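You operate a simulated robot arm through the tools that you are given. There is no shell and no other tool. Be economical: measure what you need, move in short steps, check, and stop when the job is done.

Carry out the task below with a simulated robot arm. There is one attempt and no reset: what you move stays moved.

TASK
Pull the pack bench drawer open.
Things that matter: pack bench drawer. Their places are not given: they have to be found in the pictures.

It is judged by the outcome, as a careful person would: the job done as asked, and still so three seconds after it is handed in. It fails if anything else is knocked over, pushed out of place, dropped, spilled or broken.

THE ROBOT
A 6-joint arm with a two-finger parallel gripper, fixed in place. Base frame: the origin is at the foot of the arm, x ahead of it, y to its left, z up. Lengths are in mm, angles in rad, forces in N, time in s.
With the tool pointing down near the work surface it reaches from about 200 to 640 mm from the base axis. Its first joint turns from -1.152 to 1.152 rad. Payload 2.7 kg.
Tool frame: the origin (TCP) lies between the finger pads and is the grasp point; the fingertips stand 23 mm ahead of it; z points along the fingers, y is the line along which they close. The gripper opens to 94 mm. The fingers are 38 mm wide and 10 mm thick; the gripper's body (54 by 96 mm) begins 39 mm behind the TCP.
Orientation is that of the tool frame in the base frame, as a unit quaternion [x, y, z, w]. With the fingers straight down and closing along the base's y, the tool's x points along the base's -x, its y along +y and its z along -z.

THE INTERFACE
- The arm moves only by the tool step_arm. Its argument "rows" is a list of rows, each an object (a shift or turn left out is 0, a gripper value left out holds the last) with "slide": the shift along the tool's x, y, z in mm, a list of three; "rot": the turn, a rotation vector about the tool's x, y, z in rad, a list of three; "gripper": the opening, from 0 (shut) to 1 (fully open). In form: [{"slide": [x, y, z], "rot": [wx, wy, wz], "gripper": gripper}, ...]. A call has 1 to 10 rows; each row shifts and turns the commanded pose from where the row before left it, along the tool's axes as they then stand. A row lasts 0.2 s, in which the tool goes at most 50 mm and 0.15 rad; a call with a longer step from one row to the next is refused whole, and so is a gripper value outside its range. A pose out of reach is approached as far as the arm can. The call stops where the force on the tool passes 40 N (or 10 N more than at its start, if that is more) or the arm is blocked; 0.2 s more then pass. The fingers move at their own pace (about 45 mm/s each) and stop on an object; they squeeze with about 27 N. The grip force told is the motor's: it shows also when the fingers shut on nothing. Time passes only in rows, and 0.2 s behind the last, so rows that do not move let the fingers close. It gives the time, the measured TCP pose, the force on the tool (base axes), the opening and the grip force at its end, in the units of the frame above (readings bear some noise), and new pictures: "show" is both (left out), scene, wrist or none.
- Cameras (640 x 400 px; columns grow to the right, rows downward): "scene" is fixed at [83.2, -439.4, 1402.4]; the picture's right is [0.69, -0.72, 0.00], its down [-0.42, -0.41, -0.81] and it looks along [0.58, 0.56, -0.59] (base axes); focal length 362 px, centre (320, 200). "wrist" rides on the gripper at [-39, 0, -44] in the tool frame; the picture's right is [0.00, -1.00, 0.00], its down [0.97, 0.00, -0.24] and it looks along [0.24, 0.00, 0.97] (tool axes); focal length 218 px, centre (320, 200).
- measure_at(camera, pixels): for up to 12 pixels [column, row] of the newest picture of that camera ("zoom" is the newest enlarged one), the place [x, y, z] in the base frame of the surface seen there, good to about 3 mm. No time passes.
- close_up(camera, box): a new picture of the part [left, top, right, bottom] of that camera's present view, enlarged. No time passes.
- hand_in(): hands the job in; it is judged then, once.

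Work in short steps. Measure before you move; look again where a grasp or a placing could have gone wrong, and mend it. You have 60 turns and 100 pictures in all, the two below and enlarged ones among them. Open the gripper and draw the arm clear of the work before you hand the job in, unless the task says otherwise; then end with one line.

The tools are called after "Emit:" as a command line: name --argument value ..., lists and objects as JSON in quotes. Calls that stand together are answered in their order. step_arm: Moves the arm, as the interface text tells. Its arguments: {"type":"object","properties":{"rows":{"type":"array"},"show":{"type":"string","enum":["both","scene","wrist","none"]}},"required":["rows"]} The other tools are called the same way: measure_at (camera, pixels) gives the place of the surface under pixels of a picture; close_up (camera, box) takes an enlarged picture of a part of a camera's view; hand_in () hands the job in.

At the start:

```text
clock: 0.0
ee_pos: [454.9, 63.6, 1052.3]
tool_rot: [0.0, 1.0, 0.0, 0.0]
ft_force: [-0.4, -0.4, 0.2]
gripper_width: 94.3
grasp_force: 0.1
```

scene: 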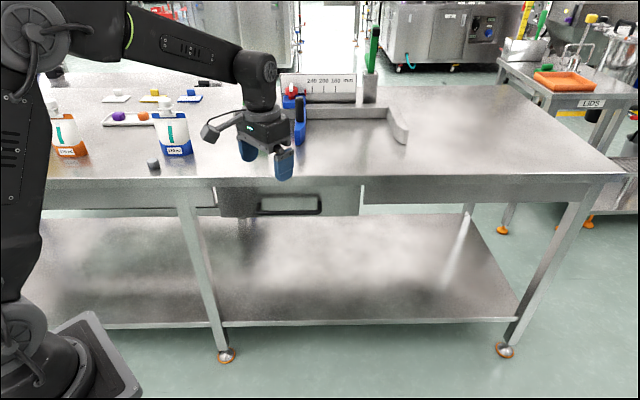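
wrist: 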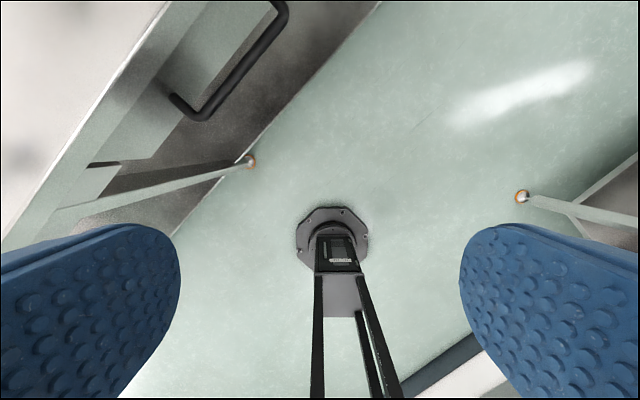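

The drawer front is at about scene (218-360, 187-217), with a black bar handle around (258-322, 195-214). I'll enlarge and measure it.

Emit:
close_up --camera "scene" --box '[200, 160, 380, 260]'

Emit:
measure_at --camera "scene" --pixels '[[260, 213], [290, 213], [318, 211], [258, 199], [320, 197], [225, 205], [240, 205], [350, 205], [230, 183], [350, 181], [290, 196]]'

Emit:
measure_at --camera "wrist" --pixels '[[205, 116], [240, 75], [282, 20], [175, 100], [190, 112], [278, 5], [150, 120], [230, 30], [100, 130]]'

```text
3.56 times, centred on (290, 210) of scene
```

zoom: 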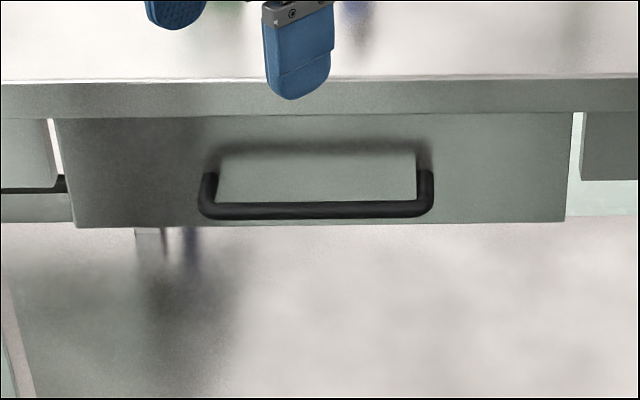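

```text
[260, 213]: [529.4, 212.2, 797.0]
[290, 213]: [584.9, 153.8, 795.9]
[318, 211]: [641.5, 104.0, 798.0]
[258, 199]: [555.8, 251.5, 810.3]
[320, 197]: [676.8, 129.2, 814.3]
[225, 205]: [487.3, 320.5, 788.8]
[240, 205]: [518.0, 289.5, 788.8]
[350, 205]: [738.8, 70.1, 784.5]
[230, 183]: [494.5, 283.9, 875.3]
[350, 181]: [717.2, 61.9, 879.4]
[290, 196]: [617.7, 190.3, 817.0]
```

```text
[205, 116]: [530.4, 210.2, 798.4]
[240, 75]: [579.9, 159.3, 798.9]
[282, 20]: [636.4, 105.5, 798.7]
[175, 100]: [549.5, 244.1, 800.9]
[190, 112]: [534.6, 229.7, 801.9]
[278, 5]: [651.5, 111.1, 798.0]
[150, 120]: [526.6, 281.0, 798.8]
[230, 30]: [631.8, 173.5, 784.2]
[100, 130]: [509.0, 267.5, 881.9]
```

The bar runs from about (529,212) to (645,102) at z≈795. It lies horizontal, perpendicular to (0.71, 0.71), about 48 mm off the front and about 28 mm in front of the table edge. I'll turn the tool so it closes across the bar, then tilt it toward the drawer while staying high and clear.

Emit:
step_arm --rows '[{"rot": [0, 0, 0.131], "gripper": 0.55}, {"rot": [0, 0, 0.131]}, {"rot": [0, 0, 0.131]}, {"rot": [0, 0, 0.131]}, {"rot": [0, 0, 0.131]}, {"rot": [0, 0, 0.13]}]' --show "none"

Emit:
step_arm --rows '[{"rot": [-0.1496, 0, 0]}, {"rot": [-0.1496, 0, 0]}, {"rot": [-0.1496, 0, 0]}, {"rot": [-0.1496, 0, 0]}, {"rot": [-0.1496, 0, 0]}, {"rot": [-0.1496, 0, 0]}, {"rot": [-0.1496, 0, 0]}, {}]'

```text
clock: 1.4
ee_pos: [454.7, 63.4, 1052.8]
tool_rot: [0.383, 0.924, 0.0, 0.0]
ft_force: [-0.3, 0.2, -0.8]
gripper_width: 51.7
grasp_force: 0.0
```

```text
clock: 3.2
ee_pos: [456.5, 63.3, 1051.7]
tool_rot: [0.33, 0.801, 0.462, 0.191]
ft_force: [0.8, 0.0, -0.1]
gripper_width: 51.5
grasp_force: 0.0
```

scene: 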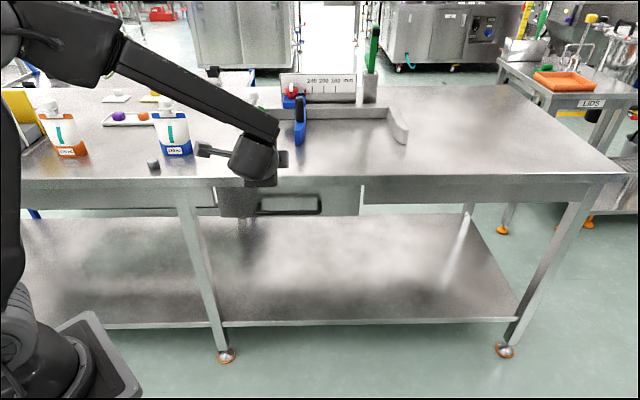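
wrist: 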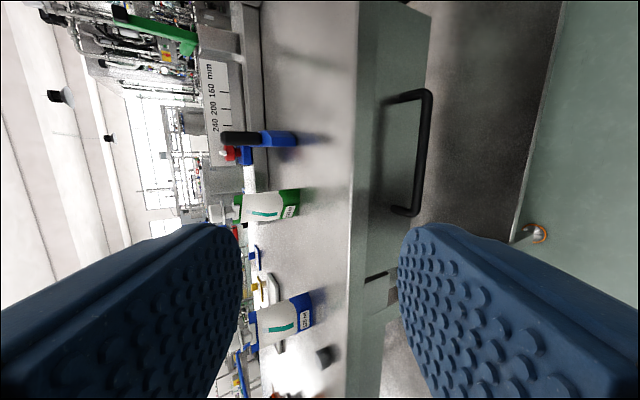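

The tilt is good, and the handle shows at wrist (420, 90-215). Next I'll measure it again and move to a point about 120 mm behind it.

Emit:
measure_at --camera "wrist" --pixels '[[427, 95], [420, 150], [412, 208], [388, 150], [368, 150]]'

Emit:
step_arm --rows '[{"slide": [-3.3, -18.1, 18.3]}, {"slide": [-3.3, -18.1, 18.3]}, {"slide": [-3.3, -18.1, 18.3]}, {"slide": [-3.3, -18.1, 18.3]}, {"slide": [-3.3, -18.1, 18.3]}, {"slide": [-3.3, -18.1, 18.3]}, {"slide": [-3.3, -18.1, 18.3]}, {"slide": [-3.3, -18.1, 18.3]}, {}]'

```text
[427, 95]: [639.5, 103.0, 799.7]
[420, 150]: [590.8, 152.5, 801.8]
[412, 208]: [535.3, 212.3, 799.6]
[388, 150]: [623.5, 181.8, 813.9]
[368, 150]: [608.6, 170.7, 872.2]
```

```text
clock: 5.2
ee_pos: [511.6, 85.3, 854.1]
tool_rot: [0.331, 0.8, 0.462, 0.192]
ft_force: [-0.1, 0.3, 0.2]
gripper_width: 51.5
grasp_force: 0.1
```

scene: 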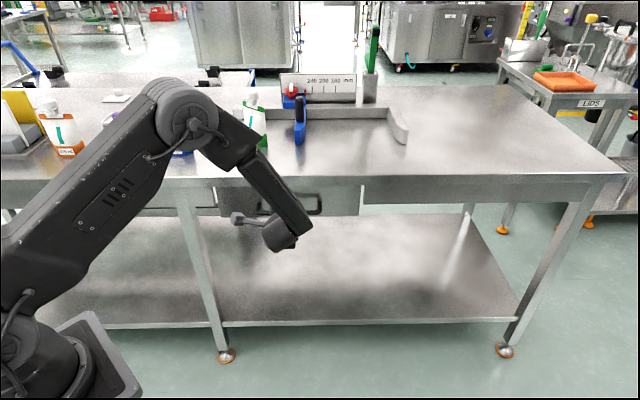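
wrist: 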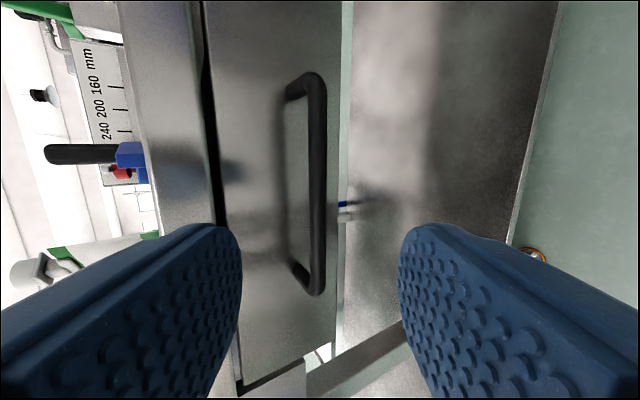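

The arm is lined up, with the bar at wrist (318, 80-290). I'll measure it before advancing.

Emit:
measure_at --camera "wrist" --pixels '[[318, 90], [317, 140], [316, 185], [316, 230], [316, 280], [311, 185], [323, 185], [260, 185], [211, 185], [195, 100]]'

```text
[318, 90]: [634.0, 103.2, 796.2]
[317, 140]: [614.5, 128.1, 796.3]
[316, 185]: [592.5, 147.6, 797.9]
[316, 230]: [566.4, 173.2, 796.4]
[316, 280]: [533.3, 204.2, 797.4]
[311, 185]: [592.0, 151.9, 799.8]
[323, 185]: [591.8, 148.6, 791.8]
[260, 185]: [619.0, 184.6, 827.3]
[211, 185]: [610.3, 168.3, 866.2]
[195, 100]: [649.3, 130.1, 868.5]
```

The bar centre is at about (588,158,793), straight ahead along tool z. Next I'll advance 119 mm.

Emit:
step_arm --rows '[{"slide": [-0.5, 0, 24]}, {"slide": [-0.5, 0, 24]}, {"slide": [-0.5, 0, 24]}, {"slide": [-0.5, 0, 24]}, {"slide": [-0.5, 0, 12]}, {"slide": [0, 0, 11]}, {}]'

```text
clock: 6.8
ee_pos: [587.7, 153.8, 792.9]
tool_rot: [0.331, 0.8, 0.462, 0.191]
ft_force: [0.5, -0.3, -0.2]
gripper_width: 51.7
grasp_force: 0.1
```

scene: 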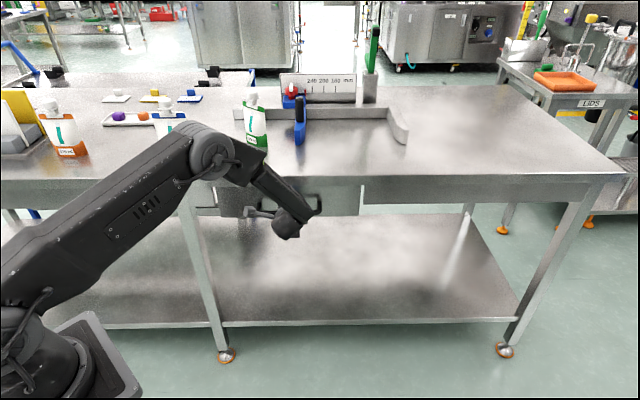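
wrist: 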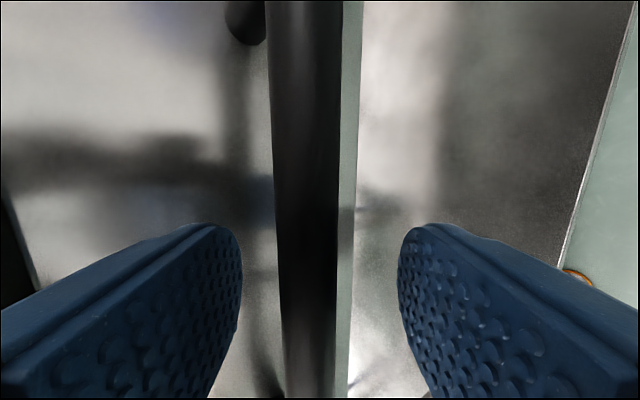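

The bar is now between the fingers, so I'll close on it.

Emit:
step_arm --rows '[{"gripper": 0}, {}, {}, {}, {}]' --show "wrist"

```text
clock: 8.0
ee_pos: [587.8, 154.8, 795.6]
tool_rot: [0.33, 0.799, 0.464, 0.192]
ft_force: [-1.3, 4.7, 21.2]
gripper_width: 13.6
grasp_force: 45.3
```

wrist: 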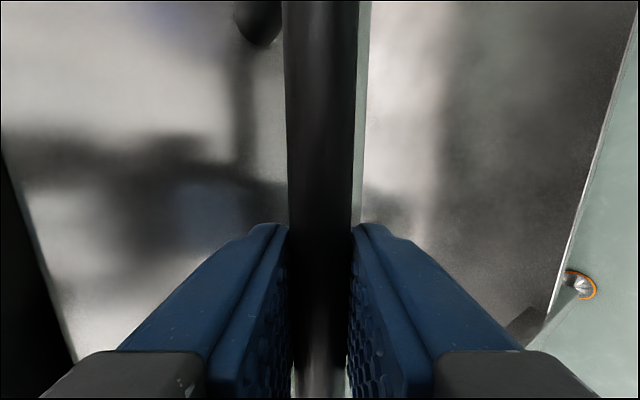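

The bar is gripped, with the fingers stopped at 13.6 mm. A residual vertical load of 21 N shows the command sits a bit low, so I'll raise it 3 mm and begin pulling horizontally outward.

Emit:
step_arm --rows '[{"slide": [0, 2.6, -1.5]}, {"slide": [0, -5, -8.66]}, {"slide": [0, -5, -8.66]}, {"slide": [0, -5, -8.66]}, {"slide": [0, -5, -8.66]}, {"slide": [0, -5, -8.66]}]'

```text
clock: 9.4
ee_pos: [550.5, 118.2, 796.3]
tool_rot: [0.334, 0.802, 0.458, 0.19]
ft_force: [11.1, -7.1, -20.1]
gripper_width: 13.8
grasp_force: 45.4
```

scene: 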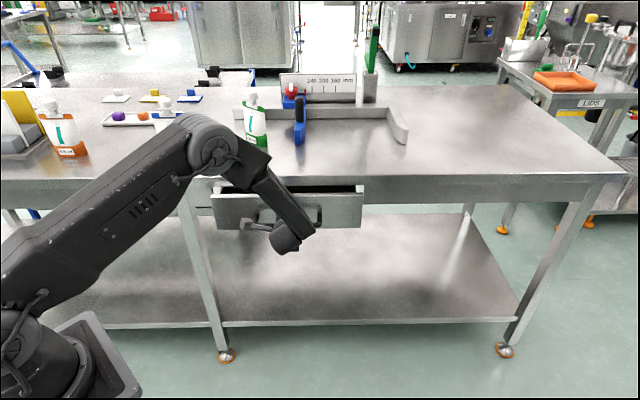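
wrist: 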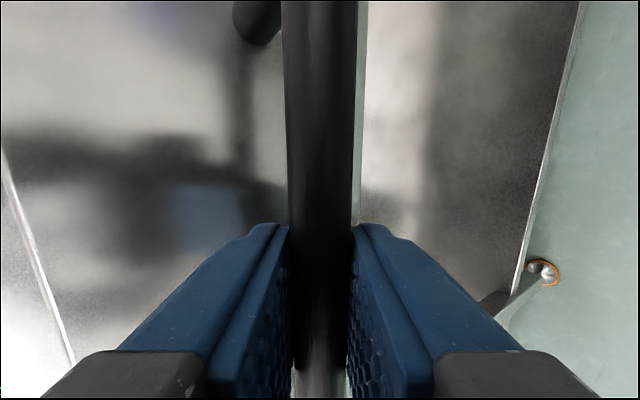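

The drawer is sliding: about 52 mm so far. I'll trim out the vertical and lateral loads slightly and continue.

Emit:
step_arm --rows '[{"slide": [-1.0, -1.7, 1.0]}, {"slide": [0, -5, -8.66]}, {"slide": [0, -5, -8.66]}, {"slide": [0, -5, -8.66]}, {"slide": [0, -5, -8.66]}, {"slide": [0, -5, -8.66]}]' --show "none"

```text
clock: 10.8
ee_pos: [515.8, 82.8, 796.4]
tool_rot: [0.33, 0.8, 0.463, 0.192]
ft_force: [4.6, -0.9, -8.2]
gripper_width: 14.0
grasp_force: 45.3
```

Emit:
step_arm --rows '[{"slide": [-0.5, -0.9, 0.5]}, {"slide": [0, -5, -8.66]}, {"slide": [0, -5, -8.66]}, {"slide": [0, -5, -8.66]}, {"slide": [0, -5, -8.66]}, {"slide": [0, -5, -8.66]}]'

```text
clock: 12.2
ee_pos: [480.9, 48.0, 795.4]
tool_rot: [0.33, 0.8, 0.463, 0.192]
ft_force: [-9.7, 14.4, 22.4]
gripper_width: 13.9
grasp_force: 45.2
```

scene: 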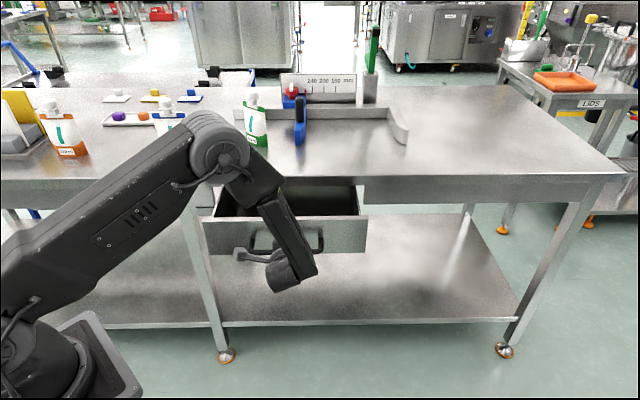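
wrist: 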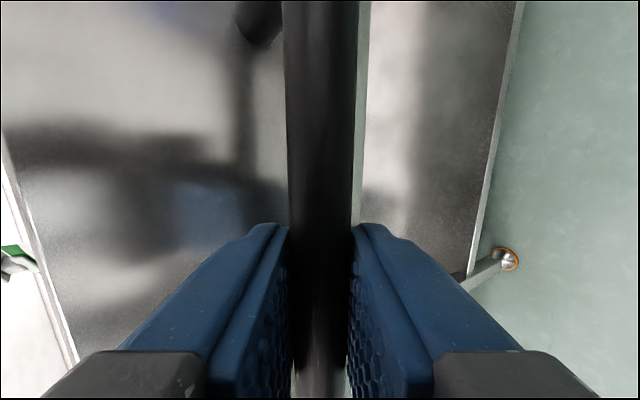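

It is open about 150 mm and the arm's posture is still fine. I'll trim upward a little and continue toward fully open.

Emit:
step_arm --rows '[{"slide": [1.0, 1.7, -1.0]}, {"slide": [0, -5, -8.66]}, {"slide": [0, -5, -8.66]}, {"slide": [0, -5, -8.66]}, {"slide": [0, -5, -8.66]}, {}]'

```text
clock: 13.6
ee_pos: [451.2, 18.1, 795.3]
tool_rot: [0.332, 0.801, 0.461, 0.191]
ft_force: [-5.5, 7.6, -14.6]
gripper_width: 13.6
grasp_force: 45.0
```

scene: 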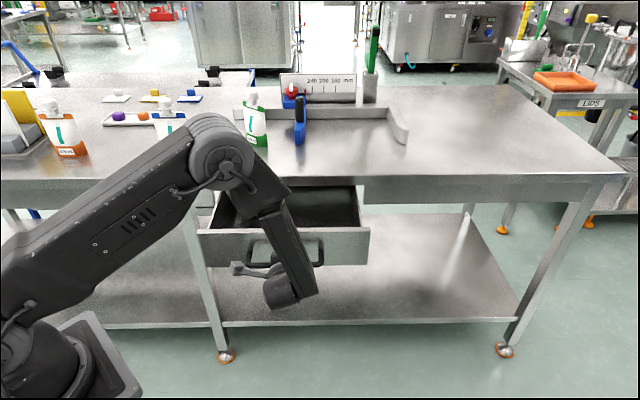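
wrist: 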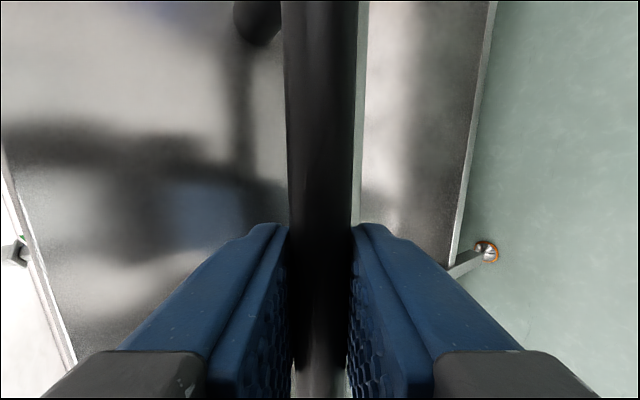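

It is open about 192 mm with no end stop felt. I'll pull a bit further and watch the pulling force.

Emit:
step_arm --rows '[{"slide": [0.5, -0.8, 0.5]}, {"slide": [0, -5, -8.66]}, {"slide": [0, -5, -8.66]}, {"slide": [0, -5, -8.66]}, {"slide": [0, -5, -8.66]}, {}]'

```text
clock: 15.0
ee_pos: [423.4, -10.0, 795.8]
tool_rot: [0.331, 0.799, 0.463, 0.193]
ft_force: [0.5, 2.3, 6.9]
gripper_width: 13.7
grasp_force: 44.6
```

scene: 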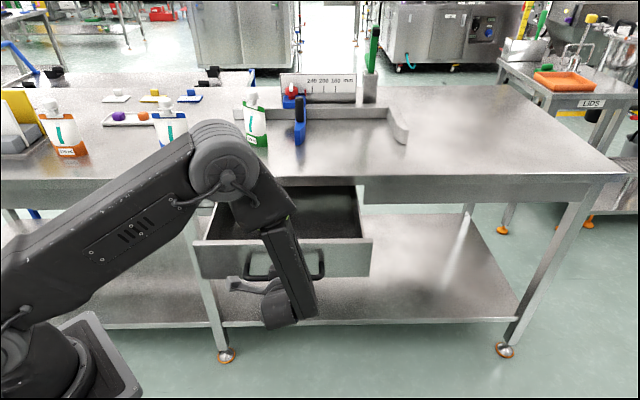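
wrist: 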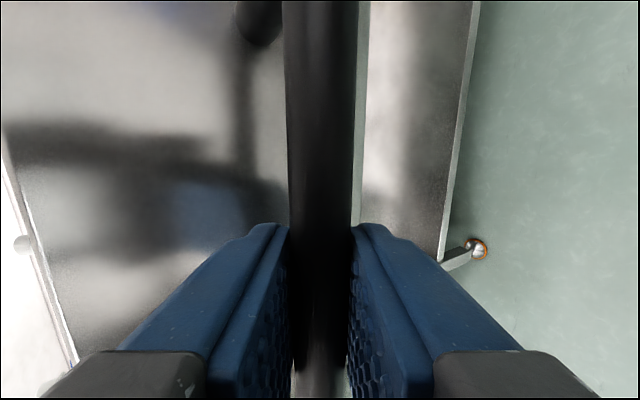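

It is open about 231 mm and still moves freely. I'll pull once more.

Emit:
step_arm --rows '[{"slide": [0, -5, -8.66]}, {"slide": [0, -5, -8.66]}, {"slide": [0, -5, -8.66]}, {"slide": [0, -5, -8.66]}, {}]'

```text
clock: 16.2
ee_pos: [394.8, -39.0, 796.2]
tool_rot: [0.332, 0.801, 0.46, 0.192]
ft_force: [14.6, -12.1, -4.0]
gripper_width: 13.9
grasp_force: 44.8
```

scene: 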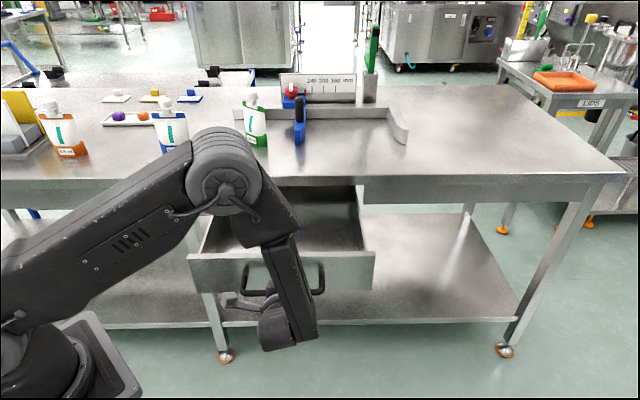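
wrist: 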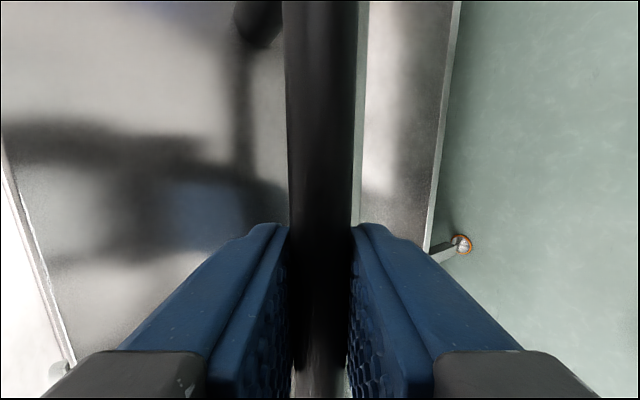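

The drawer is about 272 mm open, which is plainly open, and going further would crowd the arm. I'll trim the side load, release, and check.

Emit:
step_arm --rows '[{"slide": [-1.3, 0, 0]}, {}, {"gripper": 0.5}, {}, {}, {}]' --show "wrist"

```text
clock: 17.6
ee_pos: [395.4, -37.9, 796.0]
tool_rot: [0.331, 0.8, 0.462, 0.191]
ft_force: [-0.9, 0.0, 0.4]
gripper_width: 47.1
grasp_force: 0.1
```

wrist: 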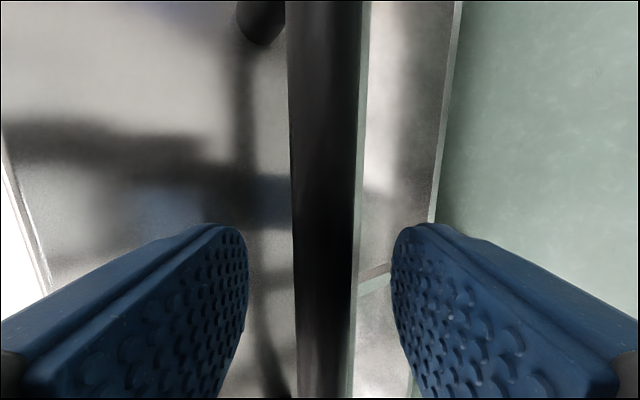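

The fingers are clear of the bar with no contact force. I'll draw straight back along the tool axis.

Emit:
step_arm --rows '[{"slide": [0, 0, -12]}, {"slide": [0, 0, -15]}, {"slide": [0, 0, -15]}, {"slide": [0, 0, -15]}, {"slide": [0, 0, -15]}, {"slide": [0, 0, -15]}, {}]'

```text
clock: 19.2
ee_pos: [341.9, -90.3, 839.9]
tool_rot: [0.331, 0.8, 0.462, 0.191]
ft_force: [0.8, -0.1, -0.3]
gripper_width: 47.0
grasp_force: 0.1
```

scene: 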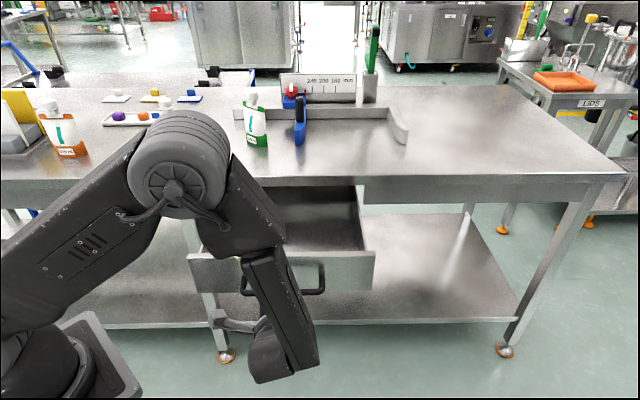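
wrist: 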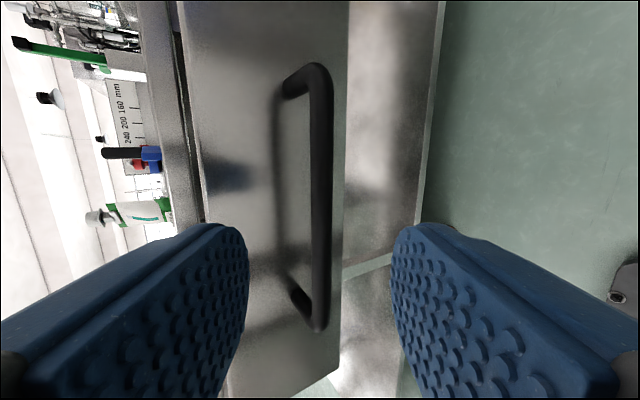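

The drawer stayed open and the tool is about 87 mm clear of the bar. I'll open the gripper fully and check that the drawer isn't drifting.

Emit:
step_arm --rows '[{"gripper": 1}, {}, {}, {}, {}, {}]' --show "wrist"

Emit:
measure_at --camera "wrist" --pixels '[[320, 120], [320, 190]]'

```text
clock: 20.6
ee_pos: [343.0, -90.1, 839.2]
tool_rot: [0.332, 0.8, 0.461, 0.191]
ft_force: [0.6, 0.0, -0.3]
gripper_width: 93.9
grasp_force: 0.1
```

wrist: 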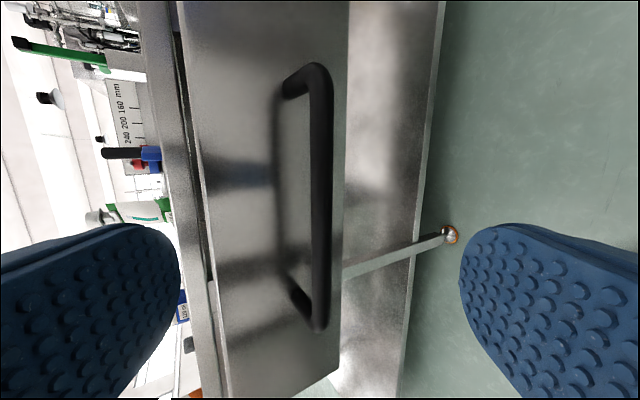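

```text
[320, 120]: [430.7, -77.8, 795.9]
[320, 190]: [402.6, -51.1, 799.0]
```

The bar now has x+y ≈ 352, compared with 740 at the start. The drawer is steady at about 274 mm open, so I'm handing in.

Emit:
hand_in

```text
The job is handed in.
```

The pack bench drawer is open by about 274 mm and holding still, with the gripper open and the arm backed clear. I didn't pull it to its end stop.
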